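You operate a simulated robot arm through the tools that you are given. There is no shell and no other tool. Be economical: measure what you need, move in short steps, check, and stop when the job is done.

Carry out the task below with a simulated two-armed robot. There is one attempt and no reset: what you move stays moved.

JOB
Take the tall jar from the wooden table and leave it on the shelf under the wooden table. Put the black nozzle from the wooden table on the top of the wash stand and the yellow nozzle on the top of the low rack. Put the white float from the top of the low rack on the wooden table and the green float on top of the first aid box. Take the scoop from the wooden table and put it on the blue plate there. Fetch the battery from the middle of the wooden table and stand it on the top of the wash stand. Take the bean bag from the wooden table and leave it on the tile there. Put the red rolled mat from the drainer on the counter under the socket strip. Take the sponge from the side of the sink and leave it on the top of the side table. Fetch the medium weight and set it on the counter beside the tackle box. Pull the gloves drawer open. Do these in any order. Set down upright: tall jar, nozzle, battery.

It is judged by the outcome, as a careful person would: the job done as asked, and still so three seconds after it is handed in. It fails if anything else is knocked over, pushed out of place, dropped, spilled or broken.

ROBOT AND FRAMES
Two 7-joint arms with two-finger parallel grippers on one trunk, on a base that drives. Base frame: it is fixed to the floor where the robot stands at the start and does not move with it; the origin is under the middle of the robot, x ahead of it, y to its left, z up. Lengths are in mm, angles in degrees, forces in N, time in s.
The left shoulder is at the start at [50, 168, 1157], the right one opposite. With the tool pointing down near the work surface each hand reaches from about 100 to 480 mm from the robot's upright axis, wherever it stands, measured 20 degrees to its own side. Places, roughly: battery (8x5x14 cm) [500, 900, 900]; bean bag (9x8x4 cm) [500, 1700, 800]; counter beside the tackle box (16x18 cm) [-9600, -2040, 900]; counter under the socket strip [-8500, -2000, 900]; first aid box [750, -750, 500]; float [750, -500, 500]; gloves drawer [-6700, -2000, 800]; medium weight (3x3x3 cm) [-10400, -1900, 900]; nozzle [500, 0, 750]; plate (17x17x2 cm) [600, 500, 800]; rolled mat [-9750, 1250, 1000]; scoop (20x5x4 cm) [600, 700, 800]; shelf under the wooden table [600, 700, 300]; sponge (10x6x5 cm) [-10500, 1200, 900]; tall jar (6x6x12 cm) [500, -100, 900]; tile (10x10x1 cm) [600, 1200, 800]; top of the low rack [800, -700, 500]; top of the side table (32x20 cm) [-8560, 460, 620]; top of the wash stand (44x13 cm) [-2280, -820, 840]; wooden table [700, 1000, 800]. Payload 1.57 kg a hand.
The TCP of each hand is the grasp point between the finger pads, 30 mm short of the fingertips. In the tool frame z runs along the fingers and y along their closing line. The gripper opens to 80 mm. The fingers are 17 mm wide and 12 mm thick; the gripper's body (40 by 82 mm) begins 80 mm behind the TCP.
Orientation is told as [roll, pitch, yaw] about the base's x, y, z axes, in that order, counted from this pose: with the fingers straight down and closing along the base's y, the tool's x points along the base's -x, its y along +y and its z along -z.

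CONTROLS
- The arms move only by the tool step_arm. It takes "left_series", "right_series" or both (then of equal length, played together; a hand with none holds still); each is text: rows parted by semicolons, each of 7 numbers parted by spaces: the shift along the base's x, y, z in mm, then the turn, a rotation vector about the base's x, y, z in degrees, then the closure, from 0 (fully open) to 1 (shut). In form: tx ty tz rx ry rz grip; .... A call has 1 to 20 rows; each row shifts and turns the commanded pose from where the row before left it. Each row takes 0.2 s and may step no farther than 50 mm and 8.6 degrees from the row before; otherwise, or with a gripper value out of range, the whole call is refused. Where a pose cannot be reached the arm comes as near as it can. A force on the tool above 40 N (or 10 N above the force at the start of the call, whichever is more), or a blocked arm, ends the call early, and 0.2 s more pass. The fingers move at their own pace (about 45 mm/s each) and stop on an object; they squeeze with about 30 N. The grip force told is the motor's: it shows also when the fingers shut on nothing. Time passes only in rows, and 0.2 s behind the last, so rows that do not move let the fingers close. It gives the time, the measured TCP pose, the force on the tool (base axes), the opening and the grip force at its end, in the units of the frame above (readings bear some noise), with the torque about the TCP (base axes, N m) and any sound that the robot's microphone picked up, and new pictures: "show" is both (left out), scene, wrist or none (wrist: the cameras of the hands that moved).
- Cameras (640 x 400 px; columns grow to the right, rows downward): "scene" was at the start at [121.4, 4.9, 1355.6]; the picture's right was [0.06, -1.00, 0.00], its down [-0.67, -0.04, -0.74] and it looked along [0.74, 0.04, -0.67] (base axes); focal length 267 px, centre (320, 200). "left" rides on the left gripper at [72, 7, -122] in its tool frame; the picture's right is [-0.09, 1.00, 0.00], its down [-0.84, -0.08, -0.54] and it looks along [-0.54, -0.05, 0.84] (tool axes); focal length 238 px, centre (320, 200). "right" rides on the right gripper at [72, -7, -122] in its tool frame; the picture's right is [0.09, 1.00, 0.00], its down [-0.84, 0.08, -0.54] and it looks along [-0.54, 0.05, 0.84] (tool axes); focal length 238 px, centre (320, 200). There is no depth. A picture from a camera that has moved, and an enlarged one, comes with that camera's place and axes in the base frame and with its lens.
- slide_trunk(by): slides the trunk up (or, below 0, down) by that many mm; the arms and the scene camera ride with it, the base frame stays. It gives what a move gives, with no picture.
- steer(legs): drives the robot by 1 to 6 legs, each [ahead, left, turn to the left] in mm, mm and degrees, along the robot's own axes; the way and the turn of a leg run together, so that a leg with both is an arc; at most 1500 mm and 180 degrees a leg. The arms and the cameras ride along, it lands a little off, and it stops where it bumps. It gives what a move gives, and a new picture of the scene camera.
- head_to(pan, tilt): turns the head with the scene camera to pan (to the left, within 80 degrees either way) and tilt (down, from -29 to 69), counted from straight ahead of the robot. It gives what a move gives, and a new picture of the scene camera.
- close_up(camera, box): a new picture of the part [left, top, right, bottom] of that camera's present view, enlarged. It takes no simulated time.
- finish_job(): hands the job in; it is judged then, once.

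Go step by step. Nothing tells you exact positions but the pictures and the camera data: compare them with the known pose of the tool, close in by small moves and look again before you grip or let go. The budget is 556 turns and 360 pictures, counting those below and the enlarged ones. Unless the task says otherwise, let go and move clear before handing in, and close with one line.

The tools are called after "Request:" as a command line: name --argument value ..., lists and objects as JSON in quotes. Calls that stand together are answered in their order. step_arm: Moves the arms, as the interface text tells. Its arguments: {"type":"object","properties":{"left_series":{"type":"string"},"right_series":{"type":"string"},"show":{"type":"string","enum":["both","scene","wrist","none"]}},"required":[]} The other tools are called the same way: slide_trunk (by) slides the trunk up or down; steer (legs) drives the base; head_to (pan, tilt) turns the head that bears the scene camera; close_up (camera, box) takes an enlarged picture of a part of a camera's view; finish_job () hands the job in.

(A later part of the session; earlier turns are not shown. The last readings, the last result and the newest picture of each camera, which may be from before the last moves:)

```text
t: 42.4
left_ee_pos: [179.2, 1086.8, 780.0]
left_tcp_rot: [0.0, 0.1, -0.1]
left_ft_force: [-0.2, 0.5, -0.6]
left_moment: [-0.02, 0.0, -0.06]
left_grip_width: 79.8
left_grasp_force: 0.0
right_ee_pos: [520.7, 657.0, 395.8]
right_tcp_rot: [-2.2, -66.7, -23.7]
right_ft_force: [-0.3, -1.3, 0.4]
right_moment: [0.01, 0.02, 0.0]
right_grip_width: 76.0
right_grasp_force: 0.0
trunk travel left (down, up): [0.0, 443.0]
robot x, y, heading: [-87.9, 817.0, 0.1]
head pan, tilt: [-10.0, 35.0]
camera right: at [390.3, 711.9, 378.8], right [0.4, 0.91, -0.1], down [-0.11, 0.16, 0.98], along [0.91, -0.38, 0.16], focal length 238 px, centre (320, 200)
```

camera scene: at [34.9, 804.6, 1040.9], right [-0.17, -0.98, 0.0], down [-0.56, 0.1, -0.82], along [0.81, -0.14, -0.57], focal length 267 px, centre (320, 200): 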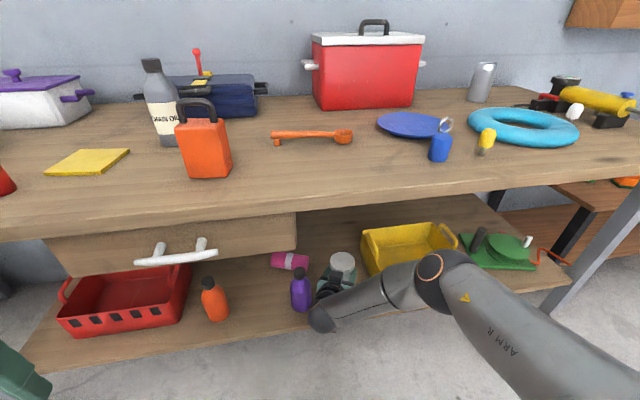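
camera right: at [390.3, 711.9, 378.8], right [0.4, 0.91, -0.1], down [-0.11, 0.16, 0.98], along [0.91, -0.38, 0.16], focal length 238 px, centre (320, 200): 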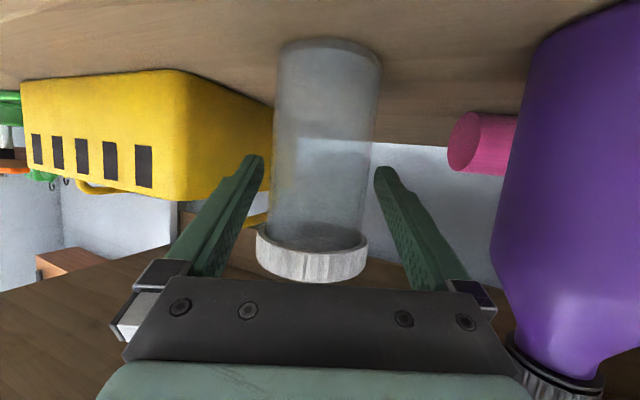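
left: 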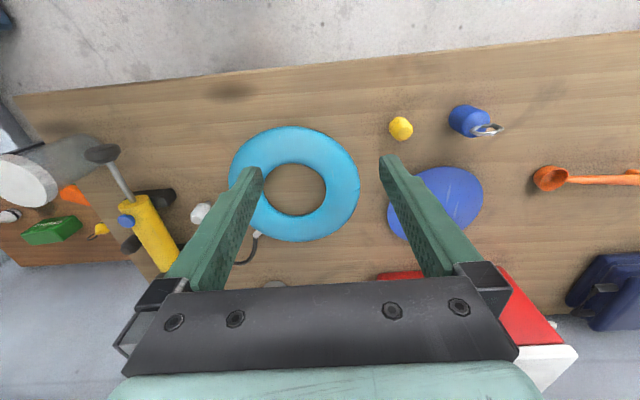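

The jar stands upright on the shelf. I'll withdraw now.

Request:
step_arm --right_series "-18.3 8 0 0 0 0 0.05;-18.3 8 0 0 0 0 0.05;-18.3 8 0 0 0 0 0.05;-18.3 8 0 0 0 0 0.05;-18.3 8 0 0 0 0 0.05" --show "both"

```text
t: 43.6
left_ee_pos: [180.0, 1086.7, 779.3]
left_tcp_rot: [-0.1, -0.1, 0.0]
left_ft_force: [0.7, 0.2, 0.4]
left_moment: [-0.03, 0.01, 0.01]
left_grip_width: 80.0
left_grasp_force: 0.0
right_ee_pos: [431.4, 694.7, 398.6]
right_tcp_rot: [-2.2, -66.7, -23.6]
right_ft_force: [-0.3, 0.3, -0.4]
right_moment: [0.03, 0.01, 0.0]
right_grip_width: 75.8
right_grasp_force: 0.1
trunk travel left (down, up): [0.0, 443.0]
robot x, y, heading: [-92.1, 817.7, -0.1]
head pan, tilt: [-10.0, 35.0]
camera scene: at [34.9, 804.6, 1040.9], right [-0.17, -0.98, 0.0], down [-0.56, 0.1, -0.82], along [0.81, -0.14, -0.57], focal length 267 px, centre (320, 200)
camera right: at [301.6, 748.5, 380.5], right [0.4, 0.91, -0.1], down [-0.11, 0.16, 0.98], along [0.91, -0.38, 0.16], focal length 238 px, centre (320, 200)
```

scene: 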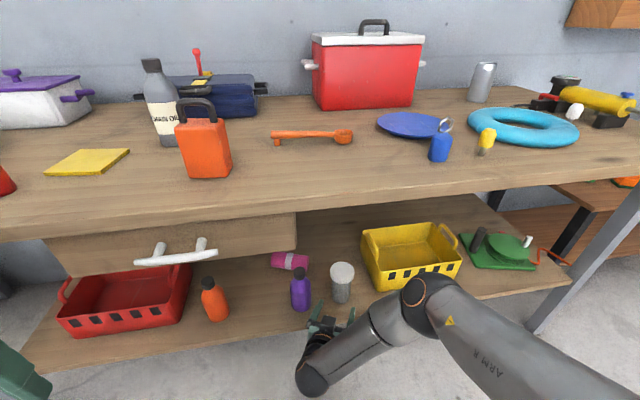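
right: 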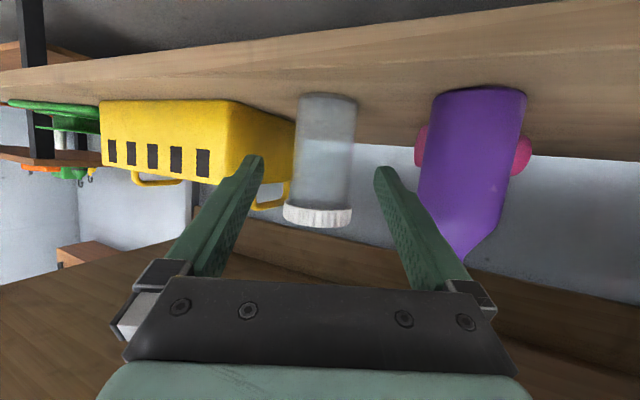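

The jar is on the shelf. Next I'll check what the orange box on the table is, then back off.

Request:
close_up --camera "scene" --box '[0, 40, 370, 200]'

Request:
steer --legs '[[-300, 0, 0]]'

Request:
slide_trunk --by 325

Request:
head_to --pan 25 --tilt 30

```text
1.73 times, centred on (185, 120) of scene
camera zoom: at [34.9, 804.6, 1040.9], right [-0.17, -0.98, 0.0], down [-0.56, 0.1, -0.82], along [0.81, -0.14, -0.57], focal length 462 px, centre (554, 338)
```

zoom: 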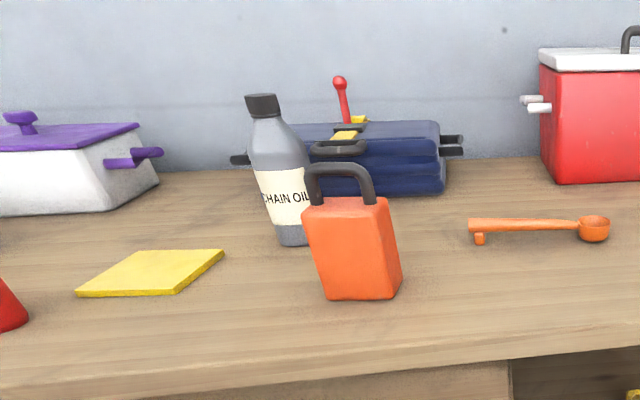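

```text
t: 45.6
left_ee_pos: [-112.8, 1085.7, 778.8]
left_tcp_rot: [0.1, 0.1, -0.9]
left_ft_force: [-0.5, -0.6, 1.2]
left_moment: [-0.04, -0.04, 0.03]
left_grip_width: 79.9
left_grasp_force: 0.1
right_ee_pos: [134.0, 688.3, 397.2]
right_tcp_rot: [-2.2, -66.7, -24.6]
right_ft_force: [0.5, 0.2, 0.1]
right_moment: [-0.01, 0.0, -0.01]
right_grip_width: 75.8
right_grasp_force: 0.0
trunk travel left (down, up): [0.0, 443.0]
robot x, y, heading: [-382.8, 819.1, -0.9]
head pan, tilt: [-10.0, 35.0]
camera scene: at [-261.4, 805.1, 1040.9], right [-0.19, -0.98, 0.0], down [-0.56, 0.11, -0.82], along [0.8, -0.16, -0.57], focal length 267 px, centre (320, 200)
```

scene: 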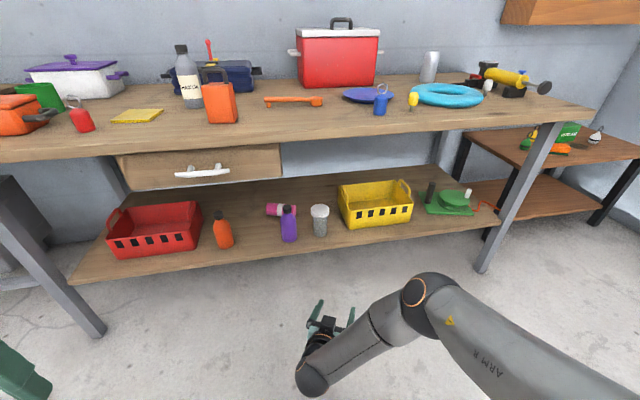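

```text
t: 48.8
left_ee_pos: [-113.4, 1085.1, 1103.4]
left_tcp_rot: [0.0, -0.1, -0.9]
left_ft_force: [-0.2, -0.7, 0.2]
left_moment: [0.0, 0.0, 0.0]
left_grip_width: 80.0
left_grasp_force: 0.0
right_ee_pos: [134.5, 687.9, 722.4]
right_tcp_rot: [-2.2, -66.6, -24.6]
right_ft_force: [-0.3, 0.0, -0.7]
right_moment: [-0.02, 0.02, 0.04]
right_grip_width: 76.2
right_grasp_force: 0.0
trunk travel left (down, up): [-325.0, 118.0]
robot x, y, heading: [-382.9, 821.4, -1.3]
head pan, tilt: [-10.0, 35.0]
```

```text
t: 49.8
left_ee_pos: [-112.8, 1085.1, 1105.9]
left_tcp_rot: [-0.1, 0.0, -0.8]
left_ft_force: [-0.7, 1.0, 0.1]
left_moment: [-0.01, -0.01, 0.0]
left_grip_width: 79.9
left_grasp_force: 0.0
right_ee_pos: [134.2, 687.5, 722.6]
right_tcp_rot: [-2.2, -66.6, -24.7]
right_ft_force: [-0.1, -0.7, 0.1]
right_moment: [-0.02, 0.01, 0.02]
right_grip_width: 75.8
right_grasp_force: 0.0
trunk travel left (down, up): [-325.0, 118.0]
robot x, y, heading: [-385.4, 821.8, -0.9]
head pan, tilt: [25.0, 30.0]
camera scene: at [-265.3, 858.7, 1373.7], right [0.41, -0.91, 0.0], down [-0.46, -0.2, -0.87], along [0.79, 0.35, -0.5], focal length 267 px, centre (320, 200)
```

scene: 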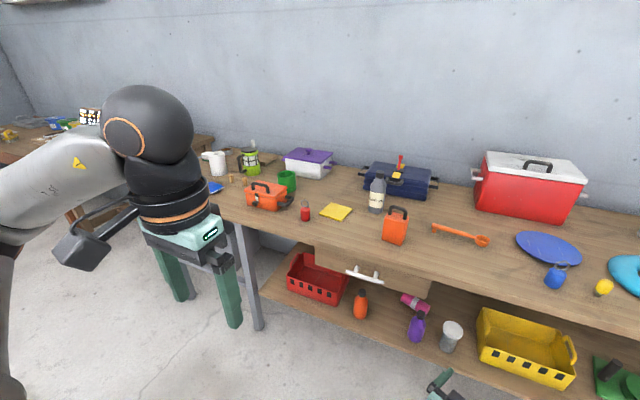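

The orange box at about [497,936] matches the battery's size and place. Before working over the table I'll bring the right hand back to pointing down and tuck it in.

Request:
step_arm --right_series "-23 -10 30 0 0 8.3 0;-23 -10 30 0 0 8.3 0;-23 -10 30 0 0 8.1 0;-23 -10 30 0 8.3 0 0;-23 -10 30 0 8.3 0 0;-23 -10 30 0 8.3 0 0;-23 -10 30 0 8.3 0 0;-23 -10 30 0 8.3 0 0;-23 -10 30 0 8.3 0 0;-23 -10 30 0 8.3 0 0;-20 -10 30 0 8.3 0 0" --left_series "0 0 0 0 0 8.5 0;0 0 0 0 0 8.5 0;0 0 0 0 0 8.5 0;0 0 0 0 0 8.5 0;0 0 0 0 0 8.5 0;0 0 0 0 0 8.5 0;0 0 0 0 0 8.5 0;0 0 0 0 0 8.5 0;0 0 0 0 0 8.5 0;0 0 0 0 0 8.5 0;0 0 0 0 0 5 0" --show "none"

```text
t: 52.2
left_ee_pos: [-112.8, 1085.4, 1104.7]
left_tcp_rot: [0.0, 0.0, 89.3]
left_ft_force: [-0.3, -0.6, -0.5]
left_moment: [0.01, -0.01, 0.0]
left_grip_width: 80.0
left_grasp_force: 0.0
right_ee_pos: [-111.7, 646.2, 1097.4]
right_tcp_rot: [-2.2, -0.2, 0.1]
right_ft_force: [0.8, -0.1, -0.4]
right_moment: [0.02, 0.02, -0.03]
right_grip_width: 80.1
right_grasp_force: 0.0
right hand out of reach, approached as far as the arm can: row 2, 3
trunk travel left (down, up): [-325.0, 118.0]
robot x, y, heading: [-388.2, 823.7, -0.8]
head pan, tilt: [25.0, 30.0]
```

Both hands are tucked and pointing down. I'll drive up to the table near the scoop.

Request:
steer --legs '[[300, -234, 0.8], [230, 0, 0]]'

Request:
head_to --pan 5 --tilt 50

```text
t: 56.2
left_ee_pos: [409.4, 846.3, 1103.9]
left_tcp_rot: [0.1, 0.1, 89.2]
left_ft_force: [0.1, -0.2, -0.2]
left_moment: [0.01, 0.01, 0.02]
left_grip_width: 80.0
left_grasp_force: 0.1
right_ee_pos: [409.6, 408.8, 1096.7]
right_tcp_rot: [-2.1, -0.3, 0.1]
right_ft_force: [-0.1, -0.1, -0.4]
right_moment: [-0.01, 0.01, 0.04]
right_grip_width: 80.3
right_grasp_force: 0.1
trunk travel left (down, up): [-325.0, 118.0]
robot x, y, heading: [137.6, 584.6, -1.0]
head pan, tilt: [25.0, 30.0]
camera scene: at [256.8, 620.7, 1373.6], right [0.41, -0.91, 0.0], down [-0.46, -0.2, -0.87], along [0.79, 0.35, -0.5], focal length 267 px, centre (320, 200)
```

scene: 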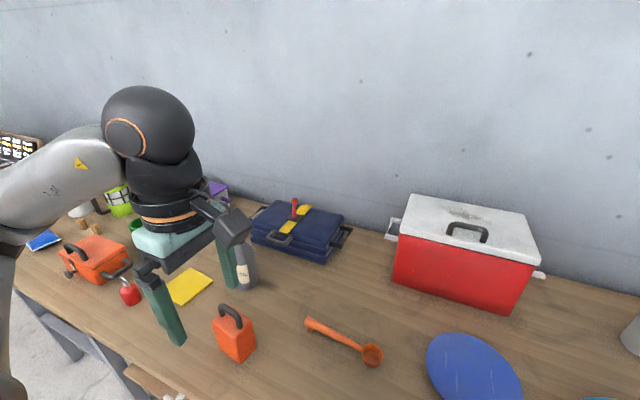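

```text
t: 57.0
left_ee_pos: [408.5, 847.7, 1104.6]
left_tcp_rot: [0.0, 0.0, 89.2]
left_ft_force: [0.9, -0.5, 0.1]
left_moment: [0.0, 0.0, 0.02]
left_grip_width: 80.0
left_grasp_force: 0.0
right_ee_pos: [410.0, 409.1, 1096.5]
right_tcp_rot: [-2.1, -0.3, 0.1]
right_ft_force: [-0.1, -0.1, 0.1]
right_moment: [0.03, -0.02, 0.0]
right_grip_width: 80.0
right_grasp_force: 0.1
trunk travel left (down, up): [-325.0, 118.0]
robot x, y, heading: [132.9, 587.5, -0.8]
head pan, tilt: [5.0, 50.0]
camera scene: at [250.4, 589.4, 1344.2], right [0.07, -1.0, 0.0], down [-0.76, -0.06, -0.64], along [0.64, 0.05, -0.77], focal length 267 px, centre (320, 200)
```

scene: 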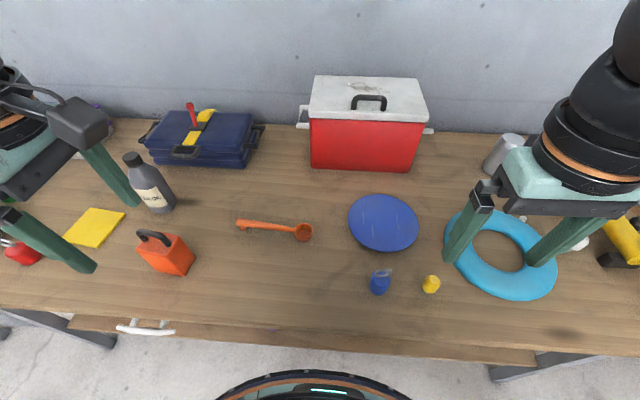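

I have a clear top view: scoop handle mid about [600,748], plate centre about [633,464], yellow nozzle about [480,382]. I'll bring the left hand above the scoop handle.

Request:
step_arm --left_series "31.5 -16.5 -34 0 0 0 0.5;31.5 -16.5 -34 0 0 0 0.5;31.5 -16.5 -34 0 0 0 0.5;31.5 -16.5 -34 0 0 0 0.5;31.5 -16.5 -34 0 0 0 0.5;31.5 -16.5 -34 0 0 -3 0.5" --show "both"

```text
t: 58.4
left_ee_pos: [600.1, 746.7, 894.8]
left_tcp_rot: [0.0, 0.0, 86.2]
left_ft_force: [-0.4, 0.2, 0.0]
left_moment: [-0.01, 0.03, 0.0]
left_grip_width: 40.1
left_grasp_force: 0.0
right_ee_pos: [410.9, 409.7, 1097.0]
right_tcp_rot: [-2.1, -0.3, 0.1]
right_ft_force: [-0.3, -0.9, 0.1]
right_moment: [-0.04, 0.01, 0.01]
right_grip_width: 79.7
right_grasp_force: 0.0
trunk travel left (down, up): [-325.0, 118.0]
robot x, y, heading: [139.9, 582.9, -1.0]
head pan, tilt: [5.0, 50.0]
camera scene: at [250.8, 589.0, 1344.1], right [0.07, -1.0, 0.0], down [-0.76, -0.06, -0.64], along [0.64, 0.05, -0.77], focal length 267 px, centre (320, 200)
camera left: at [587.8, 674.2, 1017.0], right [-0.99, 0.16, 0.0], down [0.13, 0.83, 0.54], along [0.09, 0.54, -0.84], focal length 238 px, centre (320, 200)
```

scene: 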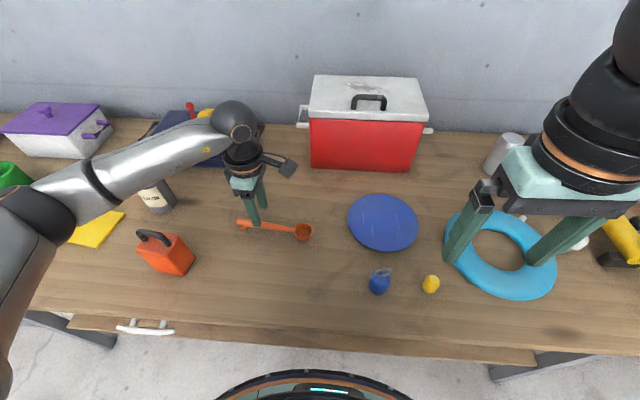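
left: 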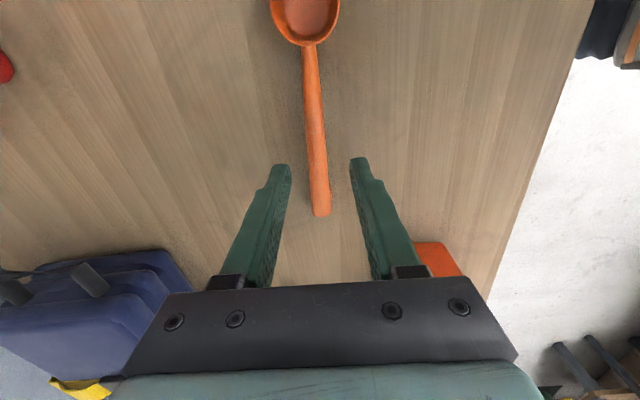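

The handle lies about 5° off the base y axis at x≈603. I'll lower onto it at y 732.

Request:
step_arm --left_series "1 -7 -20 0 0 -1.6 0.5;1.5 -7 -20 0 0 0 0.5;0 0 -19 0 0 0 0.5" --show "both"

```text
t: 59.2
left_ee_pos: [600.4, 732.7, 838.4]
left_tcp_rot: [0.0, 0.0, 84.5]
left_ft_force: [-0.3, 0.8, -0.1]
left_moment: [0.01, 0.02, 0.01]
left_grip_width: 39.9
left_grasp_force: 0.0
right_ee_pos: [410.1, 408.9, 1097.0]
right_tcp_rot: [-2.1, -0.3, 0.1]
right_ft_force: [1.6, 1.2, -0.2]
right_moment: [-0.01, -0.03, 0.02]
right_grip_width: 79.8
right_grasp_force: 0.2
trunk travel left (down, up): [-325.0, 118.0]
robot x, y, heading: [136.2, 585.3, -0.9]
head pan, tilt: [5.0, 50.0]
camera scene: at [250.4, 589.4, 1344.2], right [0.07, -1.0, 0.0], down [-0.76, -0.06, -0.64], along [0.64, 0.05, -0.77], focal length 267 px, centre (320, 200)
camera left: at [587.2, 660.3, 961.3], right [-0.98, 0.19, 0.0], down [0.16, 0.83, 0.54], along [0.1, 0.53, -0.84], focal length 238 px, centre (320, 200)
```

scene: 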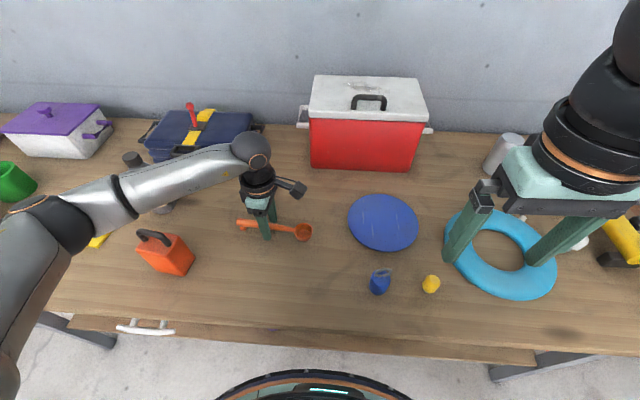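
left: 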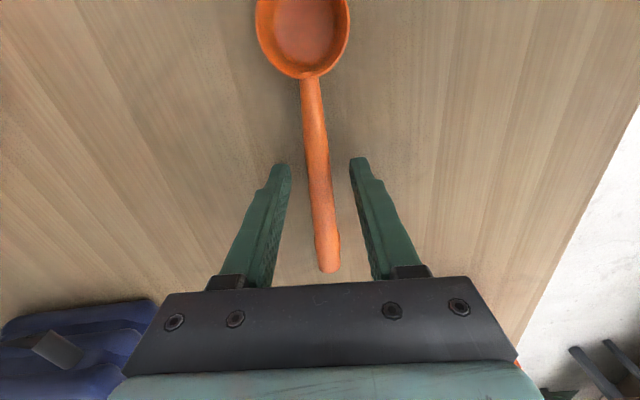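

The handle is between the fingers at about z 825. I'll lower slightly, close and lift.

Request:
step_arm --left_series "0.5 0 -6 0 0 0 0.5;0 0 0 0 0 0 1;0 0 0 0 0 0 1;0 0 0 0 0 0 1;0 0 0 0 0 0 1" --show "none"

Request:
step_arm --left_series "0 0 20 0 0 0 1;0 0 20 0 0 0 1;0 0 20 0 0 0 1" --show "both"

```text
t: 60.4
left_ee_pos: [600.5, 733.2, 834.2]
left_tcp_rot: [0.0, 0.0, 84.6]
left_ft_force: [0.1, 0.1, 0.1]
left_moment: [0.02, 0.0, 0.01]
left_grip_width: 15.3
left_grasp_force: 29.9
right_ee_pos: [409.3, 409.5, 1097.2]
right_tcp_rot: [-2.1, -0.3, 0.0]
right_ft_force: [0.1, 0.3, 1.2]
right_moment: [0.01, 0.03, 0.01]
right_grip_width: 79.9
right_grasp_force: 0.2
trunk travel left (down, up): [-325.0, 118.0]
robot x, y, heading: [134.0, 583.4, -0.9]
head pan, tilt: [5.0, 50.0]
```

```text
t: 61.2
left_ee_pos: [602.1, 732.4, 894.7]
left_tcp_rot: [0.0, 0.0, 84.6]
left_ft_force: [0.0, -0.1, -0.5]
left_moment: [0.0, 0.03, 0.04]
left_grip_width: 15.4
left_grasp_force: 30.2
right_ee_pos: [410.1, 408.6, 1097.3]
right_tcp_rot: [-2.0, -0.2, 0.0]
right_ft_force: [0.7, -0.1, 0.3]
right_moment: [-0.03, 0.01, -0.05]
right_grip_width: 79.9
right_grasp_force: 0.1
trunk travel left (down, up): [-325.0, 118.0]
robot x, y, heading: [139.8, 584.8, -0.6]
head pan, tilt: [5.0, 50.0]
camera scene: at [250.3, 589.3, 1344.1], right [0.07, -1.0, 0.0], down [-0.76, -0.06, -0.64], along [0.64, 0.05, -0.77], focal length 267 px, centre (320, 200)
camera left: at [587.9, 659.5, 1017.5], right [-0.98, 0.18, 0.0], down [0.15, 0.83, 0.54], along [0.1, 0.53, -0.84], focal length 238 px, centre (320, 200)
```

scene: 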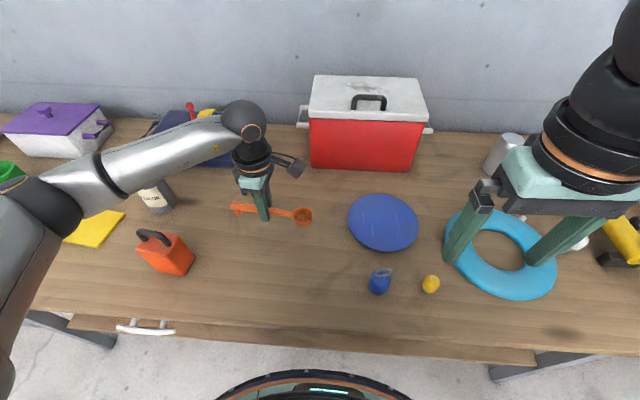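
left: 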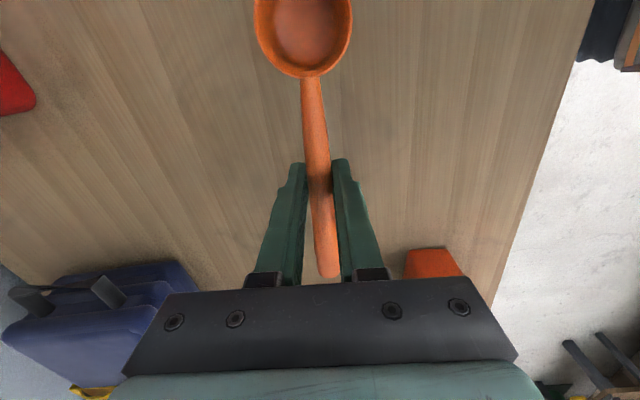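

The scoop is held firmly. I'll shift the base right so the left hand comes over the plate.

Request:
steer --legs '[[0, -262, 0.8]]'

Request:
step_arm --left_series "10 0 0 0 0 0 1;10 0 0 0 0 0 1" --show "wrist"

```text
t: 64.1
left_ee_pos: [597.5, 474.3, 894.3]
left_tcp_rot: [0.0, 0.0, 85.5]
left_ft_force: [-0.1, 0.5, 0.0]
left_moment: [0.01, -0.03, 0.02]
left_grip_width: 15.4
left_grasp_force: 30.4
right_ee_pos: [410.3, 149.6, 1097.6]
right_tcp_rot: [-2.2, -0.3, 1.0]
right_ft_force: [0.3, 0.3, -0.2]
right_moment: [-0.04, -0.03, -0.06]
right_grip_width: 80.1
right_grasp_force: 0.0
trunk travel left (down, up): [-325.0, 118.0]
robot x, y, heading: [130.8, 318.7, -0.1]
head pan, tilt: [5.0, 50.0]
camera scene: at [248.4, 326.8, 1344.1], right [0.09, -1.0, 0.0], down [-0.76, -0.07, -0.64], along [0.64, 0.06, -0.77], focal length 267 px, centre (320, 200)
```

scene: 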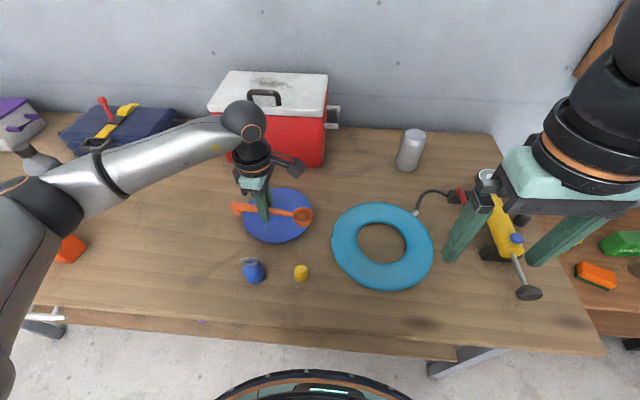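

```text
t: 64.7
left_ee_pos: [618.0, 474.3, 894.2]
left_tcp_rot: [0.0, 0.0, 85.6]
left_ft_force: [-0.8, 0.3, -0.6]
left_moment: [0.01, -0.01, -0.01]
left_grip_width: 15.4
left_grasp_force: 30.6
right_ee_pos: [411.6, 149.0, 1097.0]
right_tcp_rot: [-2.1, -0.3, 1.0]
right_ft_force: [1.1, -0.8, 0.0]
right_moment: [0.01, -0.03, 0.03]
right_grip_width: 80.1
right_grasp_force: 0.1
trunk travel left (down, up): [-325.0, 118.0]
robot x, y, heading: [135.5, 320.3, -0.2]
head pan, tilt: [5.0, 50.0]
camera left: at [604.8, 402.4, 1017.1], right [-0.99, 0.17, 0.0], down [0.14, 0.83, 0.54], along [0.09, 0.53, -0.84], focal length 238 px, centre (320, 200)
```

left: 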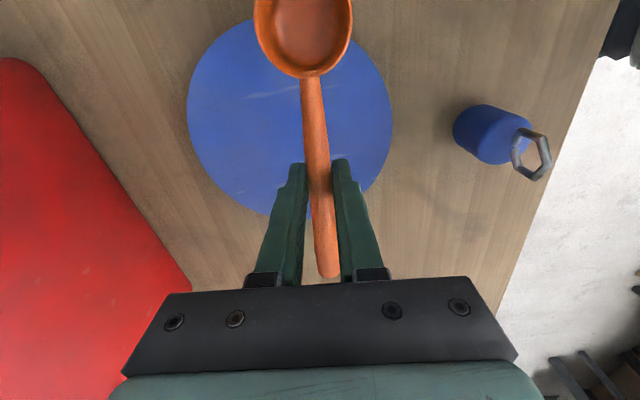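

The plate centre is about [637,462]. I'll centre over it and lower gently.

Request:
step_arm --left_series "10 -4 -10 0 0 0 1;9 -3 -14 0 0 0 1;0 0 -10 0 0 0 1" --show "wrist"

Request:
step_arm --left_series "0 0 -3 0 0 0 1;0 0 -3 0 0 0 1;0 0 -3 0 0 0 1" --show "none"

```text
t: 65.5
left_ee_pos: [636.3, 469.1, 860.8]
left_tcp_rot: [-0.1, 0.1, 85.5]
left_ft_force: [0.2, -0.4, -0.2]
left_moment: [0.0, 0.01, -0.03]
left_grip_width: 15.3
left_grasp_force: 30.1
right_ee_pos: [410.4, 149.6, 1097.1]
right_tcp_rot: [-2.1, -0.3, 1.0]
right_ft_force: [-0.6, 0.4, -0.1]
right_moment: [-0.01, 0.01, 0.01]
right_grip_width: 80.0
right_grasp_force: 0.0
trunk travel left (down, up): [-325.0, 118.0]
robot x, y, heading: [134.3, 315.6, -0.1]
head pan, tilt: [5.0, 50.0]
camera left: at [623.5, 396.4, 982.6], right [-0.99, 0.17, 0.0], down [0.14, 0.83, 0.54], along [0.09, 0.53, -0.84], focal length 238 px, centre (320, 200)
```

left: 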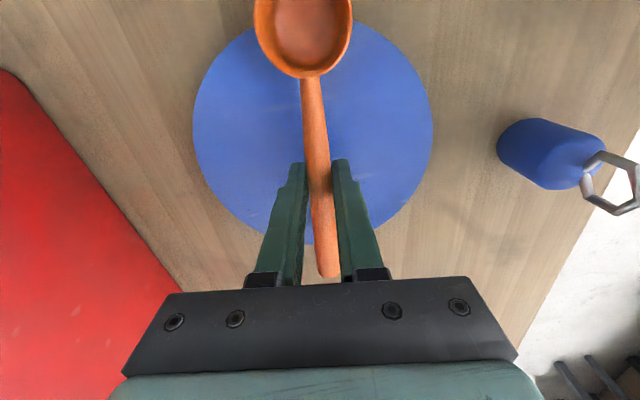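

```text
t: 66.3
left_ee_pos: [635.6, 466.8, 851.7]
left_tcp_rot: [-0.2, 0.0, 85.6]
left_ft_force: [-1.6, 1.0, 7.6]
left_moment: [-0.46, 0.14, -0.03]
left_grip_width: 15.4
left_grasp_force: 30.3
right_ee_pos: [409.8, 149.0, 1097.3]
right_tcp_rot: [-2.1, -0.4, 1.0]
right_ft_force: [-0.2, -0.4, -0.5]
right_moment: [-0.02, 0.0, -0.01]
right_grip_width: 80.3
right_grasp_force: 0.1
trunk travel left (down, up): [-325.0, 118.0]
robot x, y, heading: [134.2, 318.6, 0.1]
head pan, tilt: [5.0, 50.0]
```

The scoop touches on the plate's rim at the bowl side. I'll lift a little, shift 12 mm so the bowl sits well inside the plate, and set it down.

Request:
step_arm --left_series "0 0 8 0 0 0 1;0 12 0 0 0 0 1;0 0 -6 0 0 0 1;0 0 -3 0 0 0 1;0 0 -3 0 0 0 1" --show "none"

```text
t: 67.5
left_ee_pos: [635.5, 479.7, 849.8]
left_tcp_rot: [-0.4, 0.2, 85.6]
left_ft_force: [-0.1, 4.8, 23.0]
left_moment: [0.05, -0.02, 0.0]
left_grip_width: 15.9
left_grasp_force: 30.3
right_ee_pos: [409.7, 149.3, 1097.6]
right_tcp_rot: [-2.1, -0.5, 1.0]
right_ft_force: [0.9, -0.1, -0.1]
right_moment: [0.0, 0.0, 0.0]
right_grip_width: 80.0
right_grasp_force: 0.0
trunk travel left (down, up): [-325.0, 118.0]
robot x, y, heading: [128.3, 319.9, -0.1]
head pan, tilt: [5.0, 50.0]
```

Contact is balanced now. I'll ease up and release.

Request:
step_arm --left_series "0 0 2 0 0 0 1;0 0 2 0 0 0 0.8;0 0 0 0 0 0 0.6;0 0 0 0 0 0 0.5;0 0 10 0 0 0 0.5;0 0 25 0 0 0 0.5;0 0 25 0 0 0 0.5" --show "both"

```text
t: 69.1
left_ee_pos: [637.0, 477.2, 911.7]
left_tcp_rot: [0.1, 0.0, 85.5]
left_ft_force: [0.0, 0.8, -0.4]
left_moment: [0.0, -0.02, 0.03]
left_grip_width: 39.9
left_grasp_force: 0.1
right_ee_pos: [411.3, 149.0, 1097.5]
right_tcp_rot: [-2.1, -0.3, 1.0]
right_ft_force: [-0.7, -0.4, -0.1]
right_moment: [-0.03, -0.01, 0.0]
right_grip_width: 80.0
right_grasp_force: 0.1
trunk travel left (down, up): [-325.0, 118.0]
robot x, y, heading: [136.0, 319.6, -0.2]
head pan, tilt: [5.0, 50.0]
camera scene: at [248.3, 326.9, 1344.1], right [0.09, -1.0, 0.0], down [-0.76, -0.07, -0.64], along [0.64, 0.06, -0.77], focal length 267 px, centre (320, 200)
camera left: at [623.9, 406.0, 1034.1], right [-0.99, 0.17, 0.0], down [0.14, 0.83, 0.54], along [0.09, 0.53, -0.84], focal length 238 px, centre (320, 200)
```

scene: 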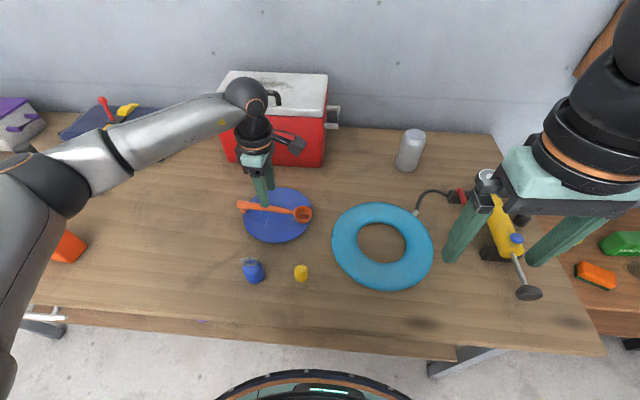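
left: 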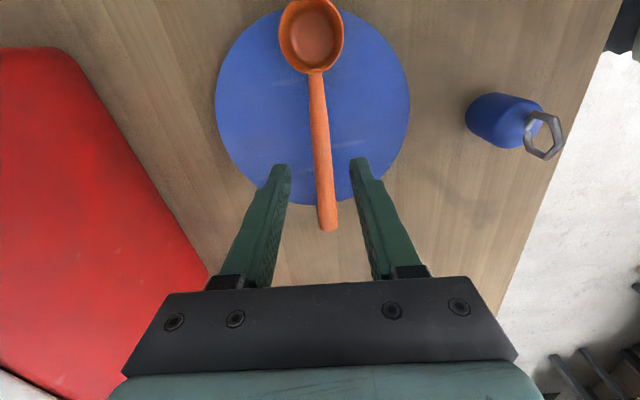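

The scoop lies on the plate. Next I'll take the yellow nozzle at about [485,388] with the left hand.

Request:
step_arm --left_series "0 0 30 0 0 0 0.3;-38 -22 0 0 0 0 0.3;-38 -22 0 0 0 0 0.3;-38 -22 0 0 0 0 0.3;-38 -22 0 0 0 0 0.3" --show "both"

```text
t: 70.3
left_ee_pos: [479.5, 392.7, 941.1]
left_tcp_rot: [0.1, 0.0, 85.6]
left_ft_force: [-0.2, -0.6, 0.1]
left_moment: [0.02, 0.06, 0.0]
left_grip_width: 56.0
left_grasp_force: 0.0
right_ee_pos: [410.5, 148.8, 1096.5]
right_tcp_rot: [-2.1, -0.3, 1.0]
right_ft_force: [0.2, -0.1, -0.1]
right_moment: [0.06, -0.01, -0.06]
right_grip_width: 79.8
right_grasp_force: 0.1
trunk travel left (down, up): [-325.0, 118.0]
robot x, y, heading: [135.0, 325.1, -0.1]
head pan, tilt: [5.0, 50.0]
camera scene: at [248.2, 326.7, 1344.2], right [0.09, -1.0, 0.0], down [-0.76, -0.07, -0.64], along [0.64, 0.06, -0.77], focal length 267 px, centre (320, 200)
camera left: at [466.8, 320.7, 1064.1], right [-0.99, 0.17, 0.0], down [0.14, 0.83, 0.54], along [0.09, 0.53, -0.84], focal length 238 px, centre (320, 200)
```

scene: 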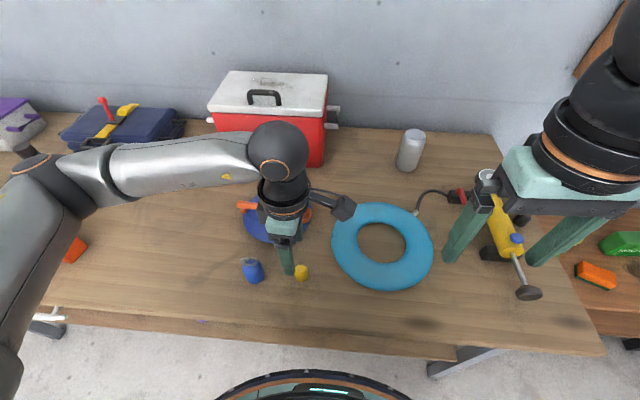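
left: 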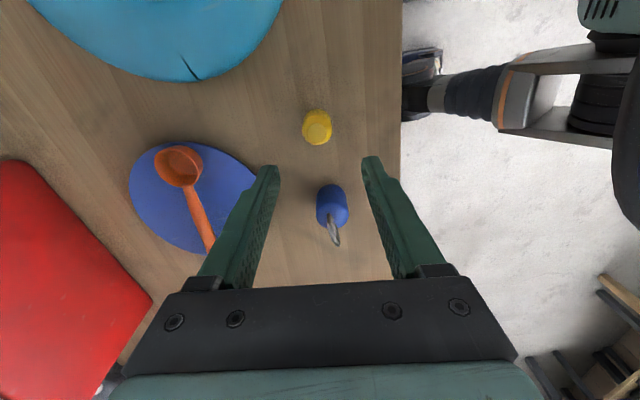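

I'll descend on the yellow nozzle at [481,386].

Request:
step_arm --left_series "1.5 -7 -36 0 0 0 0.3;0 0 -36 0 0 0 0.3" --show "wrist"

```text
t: 70.9
left_ee_pos: [484.8, 383.0, 866.8]
left_tcp_rot: [0.0, 0.0, 85.5]
left_ft_force: [0.0, -0.5, -0.4]
left_moment: [0.0, 0.02, 0.06]
left_grip_width: 56.0
left_grasp_force: 0.1
right_ee_pos: [411.7, 149.7, 1097.2]
right_tcp_rot: [-2.1, -0.3, 1.0]
right_ft_force: [-0.4, -0.1, 0.3]
right_moment: [0.01, 0.02, 0.0]
right_grip_width: 80.2
right_grasp_force: 0.1
trunk travel left (down, up): [-325.0, 118.0]
robot x, y, heading: [134.2, 321.7, -0.1]
head pan, tilt: [5.0, 50.0]
camera left: at [472.3, 311.6, 989.0], right [-0.99, 0.17, 0.0], down [0.14, 0.83, 0.54], along [0.09, 0.53, -0.84], focal length 238 px, centre (320, 200)
```

left: 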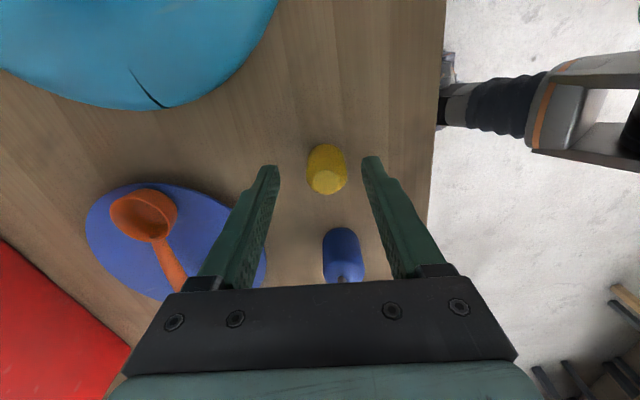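

Request:
step_arm --left_series "-4 5 -17 0 0 0 0.3;0 0 -16 0 0 0 0.3" --show "wrist"

```text
t: 71.5
left_ee_pos: [481.9, 387.3, 835.7]
left_tcp_rot: [0.1, -0.1, 85.5]
left_ft_force: [-0.2, 0.2, -0.4]
left_moment: [0.01, 0.0, -0.01]
left_grip_width: 56.0
left_grasp_force: 0.1
right_ee_pos: [410.6, 149.0, 1097.8]
right_tcp_rot: [-2.1, -0.4, 0.9]
right_ft_force: [0.9, -0.2, -0.3]
right_moment: [-0.03, 0.0, 0.01]
right_grip_width: 79.7
right_grasp_force: 0.0
trunk travel left (down, up): [-325.0, 118.0]
robot x, y, heading: [130.1, 320.2, -0.1]
head pan, tilt: [5.0, 50.0]
camera left: at [468.7, 315.8, 958.7], right [-0.99, 0.17, 0.0], down [0.14, 0.83, 0.54], along [0.09, 0.53, -0.84], focal length 238 px, centre (320, 200)
```

left: 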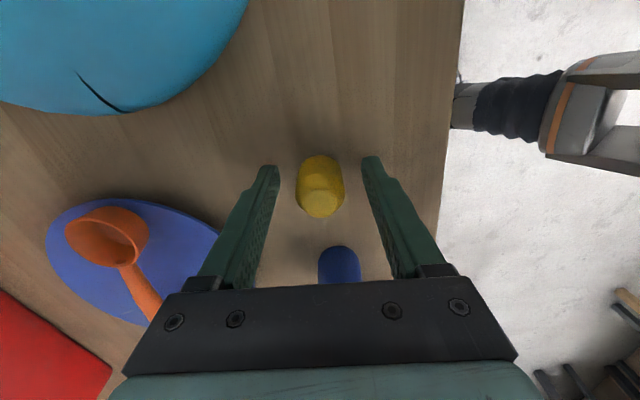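

The nozzle is centred at the grasp point. I'll close on it and lift.

Request:
step_arm --left_series "0 0 -2 0 0 0 1;0 0 0 0 0 0 1;0 0 0 0 0 0 1;0 0 0 0 0 0 1;0 0 0 0 0 0 1" --show "none"

Request:
step_arm --left_series "0 0 40 0 0 0 1;0 0 40 0 0 0 1;-30 0 40 0 0 0 1;-30 0 40 0 0 0 1;-30 0 30 0 0 0 1" --show "both"

```text
t: 72.7
left_ee_pos: [482.2, 388.9, 834.3]
left_tcp_rot: [0.0, 0.0, 85.5]
left_ft_force: [-0.6, -0.4, -0.5]
left_moment: [-0.02, 0.0, -0.01]
left_grip_width: 26.6
left_grasp_force: 30.0
right_ee_pos: [410.5, 147.8, 1097.2]
right_tcp_rot: [-2.1, -0.3, 1.0]
right_ft_force: [-0.6, 0.1, -0.6]
right_moment: [-0.04, 0.04, 0.01]
right_grip_width: 79.8
right_grasp_force: 0.0
trunk travel left (down, up): [-325.0, 118.0]
robot x, y, heading: [132.7, 324.1, 0.3]
head pan, tilt: [5.0, 50.0]
```

```text
t: 73.9
left_ee_pos: [388.9, 388.4, 1026.1]
left_tcp_rot: [-0.2, -0.1, 85.5]
left_ft_force: [-0.2, 0.1, -0.1]
left_moment: [0.0, 0.0, 0.01]
left_grip_width: 26.6
left_grasp_force: 29.6
right_ee_pos: [410.1, 149.0, 1096.7]
right_tcp_rot: [-2.1, -0.5, 1.0]
right_ft_force: [-0.4, -0.2, -0.1]
right_moment: [-0.02, -0.01, 0.02]
right_grip_width: 80.1
right_grasp_force: 0.1
trunk travel left (down, up): [-325.0, 118.0]
robot x, y, heading: [131.9, 322.7, 0.3]
head pan, tilt: [5.0, 50.0]
camera scene: at [248.1, 326.8, 1344.1], right [0.09, -1.0, 0.0], down [-0.76, -0.07, -0.64], along [0.64, 0.06, -0.77], focal length 267 px, centre (320, 200)
camera left: at [375.7, 315.5, 1147.7], right [-0.99, 0.17, 0.0], down [0.14, 0.83, 0.54], along [0.09, 0.54, -0.84], focal length 238 px, centre (320, 200)
```

scene: 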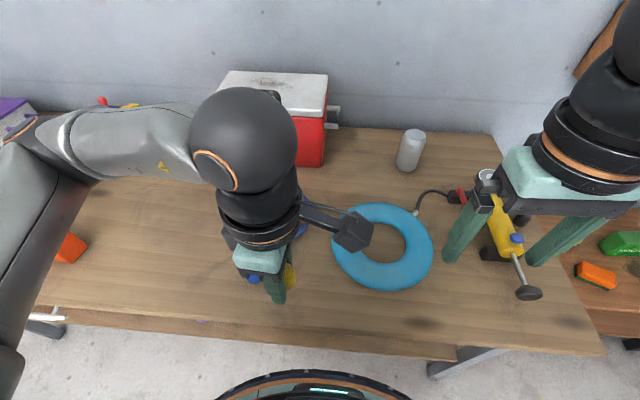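
left: 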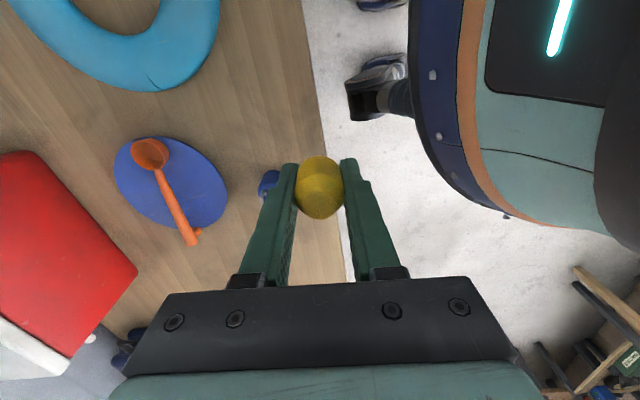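

The nozzle is held. I'll drive back, over to the low rack, and lower the trunk.

Request:
steer --legs '[[-400, 0, 0], [0, -880, 0]]'

Request:
slide_trunk --by -325

Request:
head_to --pan 0 --tilt 35

```text
t: 84.2
left_ee_pos: [-14.6, -489.2, 1025.5]
left_tcp_rot: [0.0, 0.0, 86.4]
left_ft_force: [-0.1, 0.1, -0.8]
left_moment: [0.01, -0.04, 0.03]
left_grip_width: 26.6
left_grasp_force: 29.9
right_ee_pos: [11.6, -727.8, 1097.3]
right_tcp_rot: [-2.1, -0.3, 2.1]
right_ft_force: [-0.2, -0.1, -0.6]
right_moment: [-0.02, 0.03, 0.0]
right_grip_width: 79.9
right_grasp_force: 0.1
trunk travel left (down, up): [-325.0, 118.0]
robot x, y, heading: [-266.0, -560.5, 1.2]
head pan, tilt: [5.0, 50.0]
camera scene: at [-153.8, -552.7, 1344.1], right [0.11, -0.99, 0.0], down [-0.76, -0.08, -0.64], along [0.64, 0.07, -0.77], focal length 267 px, centre (320, 200)
```

scene: 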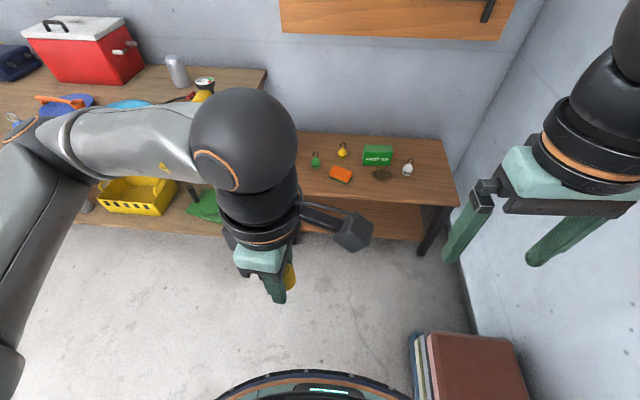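

```text
t: 87.4
left_ee_pos: [-14.1, -489.7, 700.0]
left_tcp_rot: [0.0, -0.1, 86.6]
left_ft_force: [-0.3, 0.3, -0.6]
left_moment: [-0.02, -0.01, 0.02]
left_grip_width: 26.5
left_grasp_force: 30.3
right_ee_pos: [11.0, -727.0, 772.5]
right_tcp_rot: [-2.2, -0.3, 2.1]
right_ft_force: [-0.4, -0.3, -0.7]
right_moment: [0.0, 0.02, -0.04]
right_grip_width: 80.0
right_grasp_force: 0.1
trunk travel left (down, up): [0.0, 443.0]
robot x, y, heading: [-268.7, -560.8, 1.1]
head pan, tilt: [5.0, 50.0]
```

```text
t: 88.2
left_ee_pos: [-14.3, -488.9, 699.8]
left_tcp_rot: [0.0, 0.0, 86.5]
left_ft_force: [-0.1, -0.3, -0.9]
left_moment: [0.02, -0.02, 0.04]
left_grip_width: 26.4
left_grasp_force: 29.9
right_ee_pos: [11.9, -727.8, 772.3]
right_tcp_rot: [-2.0, -0.3, 2.1]
right_ft_force: [0.0, 0.2, -0.3]
right_moment: [-0.01, 0.01, 0.03]
right_grip_width: 80.0
right_grasp_force: 0.1
trunk travel left (down, up): [0.0, 443.0]
robot x, y, heading: [-269.8, -561.9, 1.1]
head pan, tilt: [0.0, 35.0]
camera scene: at [-142.3, -559.1, 1040.8], right [0.02, -1.0, 0.0], down [-0.57, -0.01, -0.82], along [0.82, 0.02, -0.57], focal length 267 px, centre (320, 200)
```

scene: 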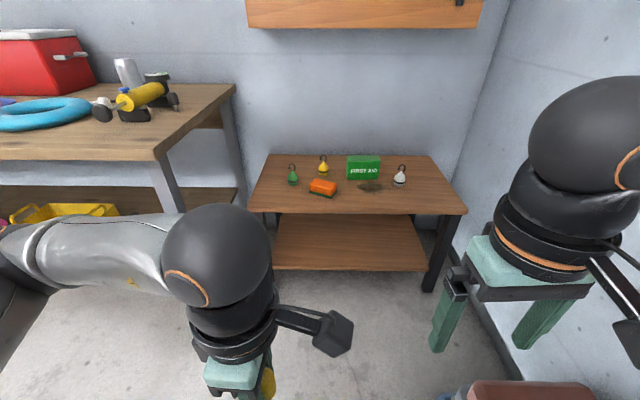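

The rack's front edge is at x≈576, its top near z 490, and the table corner near y -190 could catch the left elbow, so I'll keep the trunk a bit higher and place the yellow nozzle front-centre. Driving in.

Request:
slide_trunk --by 175

Request:
steer --legs '[[250, -35, -1.1], [190, 0, 0]]'

Request:
head_to --pan 0 --tilt 50

```text
t: 90.1
left_ee_pos: [-15.8, -490.9, 874.6]
left_tcp_rot: [-0.1, -0.1, 86.5]
left_ft_force: [-0.1, -0.9, -0.4]
left_moment: [-0.01, -0.03, -0.02]
left_grip_width: 26.8
left_grasp_force: 30.4
right_ee_pos: [11.8, -727.0, 946.4]
right_tcp_rot: [-2.1, -0.2, 2.0]
right_ft_force: [-0.1, 1.0, -0.4]
right_moment: [-0.01, 0.04, -0.01]
right_grip_width: 79.8
right_grasp_force: 0.1
trunk travel left (down, up): [-175.0, 268.0]
robot x, y, heading: [-269.6, -561.2, 1.3]
head pan, tilt: [0.0, 35.0]
```

```text
t: 93.1
left_ee_pos: [431.2, -526.5, 874.2]
left_tcp_rot: [-0.1, 0.0, 85.6]
left_ft_force: [-0.2, -0.6, -0.2]
left_moment: [0.0, 0.0, 0.02]
left_grip_width: 26.6
left_grasp_force: 30.0
right_ee_pos: [452.2, -765.8, 946.3]
right_tcp_rot: [-2.1, -0.3, 1.1]
right_ft_force: [0.0, -0.2, 0.3]
right_moment: [0.05, -0.02, -0.02]
right_grip_width: 80.1
right_grasp_force: 0.0
trunk travel left (down, up): [-175.0, 268.0]
robot x, y, heading: [175.5, -598.1, -0.4]
head pan, tilt: [0.0, 35.0]
camera scene: at [301.7, -594.2, 1215.8], right [0.0, -1.0, 0.0], down [-0.57, 0.0, -0.82], along [0.82, 0.0, -0.57], focal length 267 px, centre (320, 200)
```

scene: 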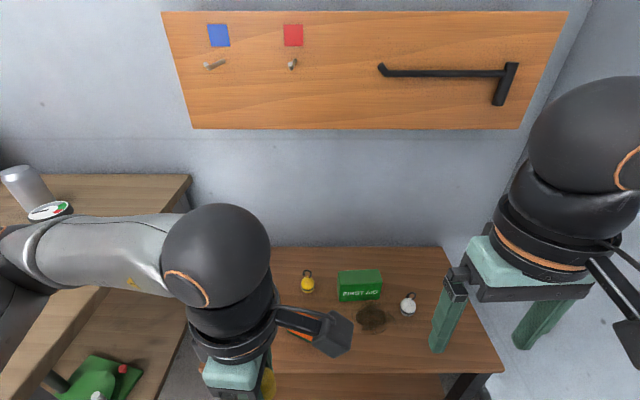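

```text
t: 93.9
left_ee_pos: [429.9, -526.1, 876.1]
left_tcp_rot: [0.1, 0.0, 85.5]
left_ft_force: [-0.6, -0.1, 0.0]
left_moment: [0.01, -0.03, 0.0]
left_grip_width: 26.6
left_grasp_force: 30.3
right_ee_pos: [452.8, -766.6, 947.0]
right_tcp_rot: [-2.1, -0.2, 1.0]
right_ft_force: [0.6, -0.2, -0.4]
right_moment: [0.01, 0.02, -0.02]
right_grip_width: 80.1
right_grasp_force: 0.0
trunk travel left (down, up): [-175.0, 268.0]
robot x, y, heading: [174.1, -594.1, -0.1]
head pan, tilt: [0.0, 50.0]
camera scene: at [290.5, -594.2, 1194.2], right [0.0, -1.0, 0.0], down [-0.77, 0.0, -0.64], along [0.64, 0.0, -0.77], focal length 267 px, centre (320, 200)
```

scene: 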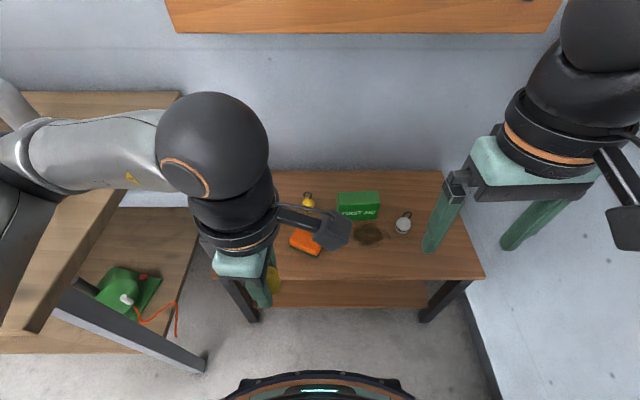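

Spot [660,-455] left of the sponge is free for the yellow nozzle. I'll drive in 60 mm more and bring the left hand down in stages.

Request:
steer --legs '[[60, 0, 0]]'

Request:
step_arm --left_series "28 12 -37 0 0 0 1;28 12 -37 0 0 0 1;28 12 -37 0 0 0 1;28 12 -37 0 0 0 1;28 12 -37 0 0 0 1;28 11 -37 0 0 0 1" --show "both"

```text
t: 94.9
left_ee_pos: [491.4, -527.9, 875.2]
left_tcp_rot: [0.0, -0.1, 85.4]
left_ft_force: [0.3, -0.1, 0.0]
left_moment: [-0.01, 0.01, -0.02]
left_grip_width: 26.3
left_grasp_force: 29.7
right_ee_pos: [514.4, -766.3, 947.0]
right_tcp_rot: [-2.1, -0.3, 1.0]
right_ft_force: [-0.2, -0.1, 0.4]
right_moment: [-0.01, 0.01, 0.02]
right_grip_width: 80.3
right_grasp_force: 0.0
trunk travel left (down, up): [-175.0, 268.0]
robot x, y, heading: [235.5, -593.0, 0.1]
head pan, tilt: [0.0, 50.0]
camera scene: at [351.8, -594.3, 1194.1], right [0.0, -1.0, 0.0], down [-0.77, 0.0, -0.64], along [0.64, 0.0, -0.77], focal length 267 px, centre (320, 200)
```

scene: 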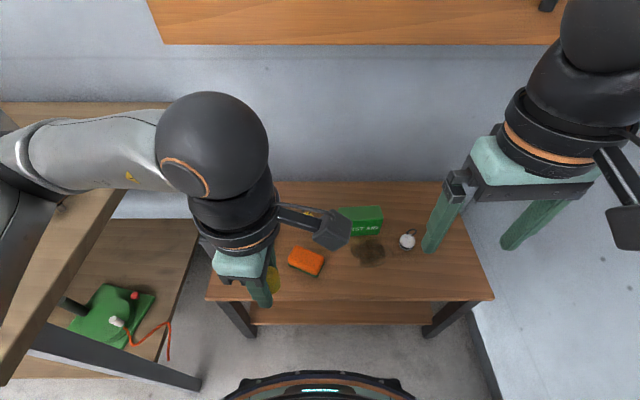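

```text
t: 96.3
left_ee_pos: [661.1, -451.9, 652.2]
left_tcp_rot: [0.0, 0.0, 85.5]
left_ft_force: [-0.2, 0.3, -0.6]
left_moment: [-0.01, -0.03, 0.01]
left_grip_width: 26.5
left_grasp_force: 30.2
right_ee_pos: [513.2, -765.6, 948.3]
right_tcp_rot: [-2.1, -0.3, 1.0]
right_ft_force: [-0.4, -0.2, -0.2]
right_moment: [0.02, -0.02, -0.01]
right_grip_width: 79.8
right_grasp_force: 0.1
trunk travel left (down, up): [-175.0, 268.0]
robot x, y, heading: [236.8, -594.7, -0.2]
head pan, tilt: [0.0, 50.0]
camera scene: at [351.6, -594.3, 1194.2], right [0.0, -1.0, 0.0], down [-0.77, 0.0, -0.64], along [0.64, 0.0, -0.77], focal length 267 px, centre (320, 200)
camera left: at [648.3, -524.0, 773.6], right [-0.99, 0.17, 0.0], down [0.14, 0.83, 0.54], along [0.09, 0.53, -0.84], focal length 238 px, centre (320, 200)
```

scene: 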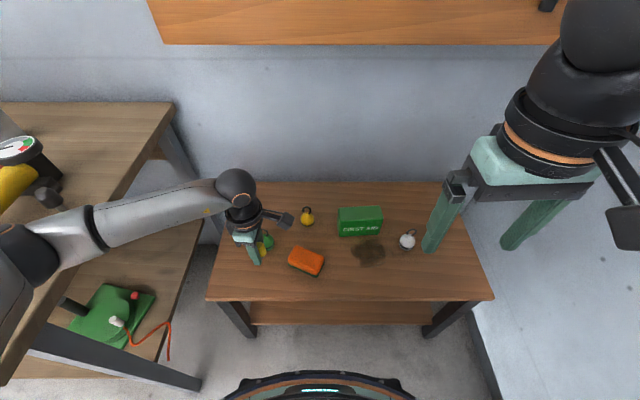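
left: 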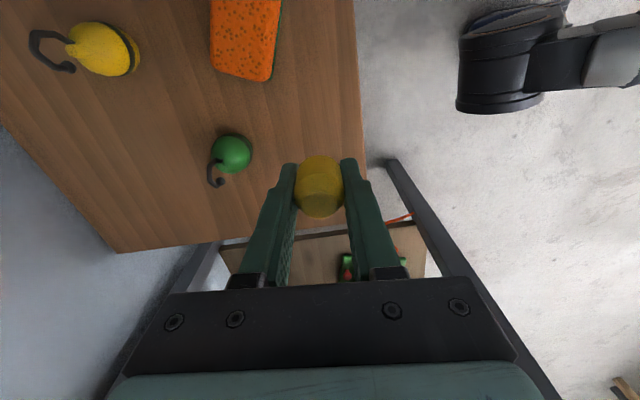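

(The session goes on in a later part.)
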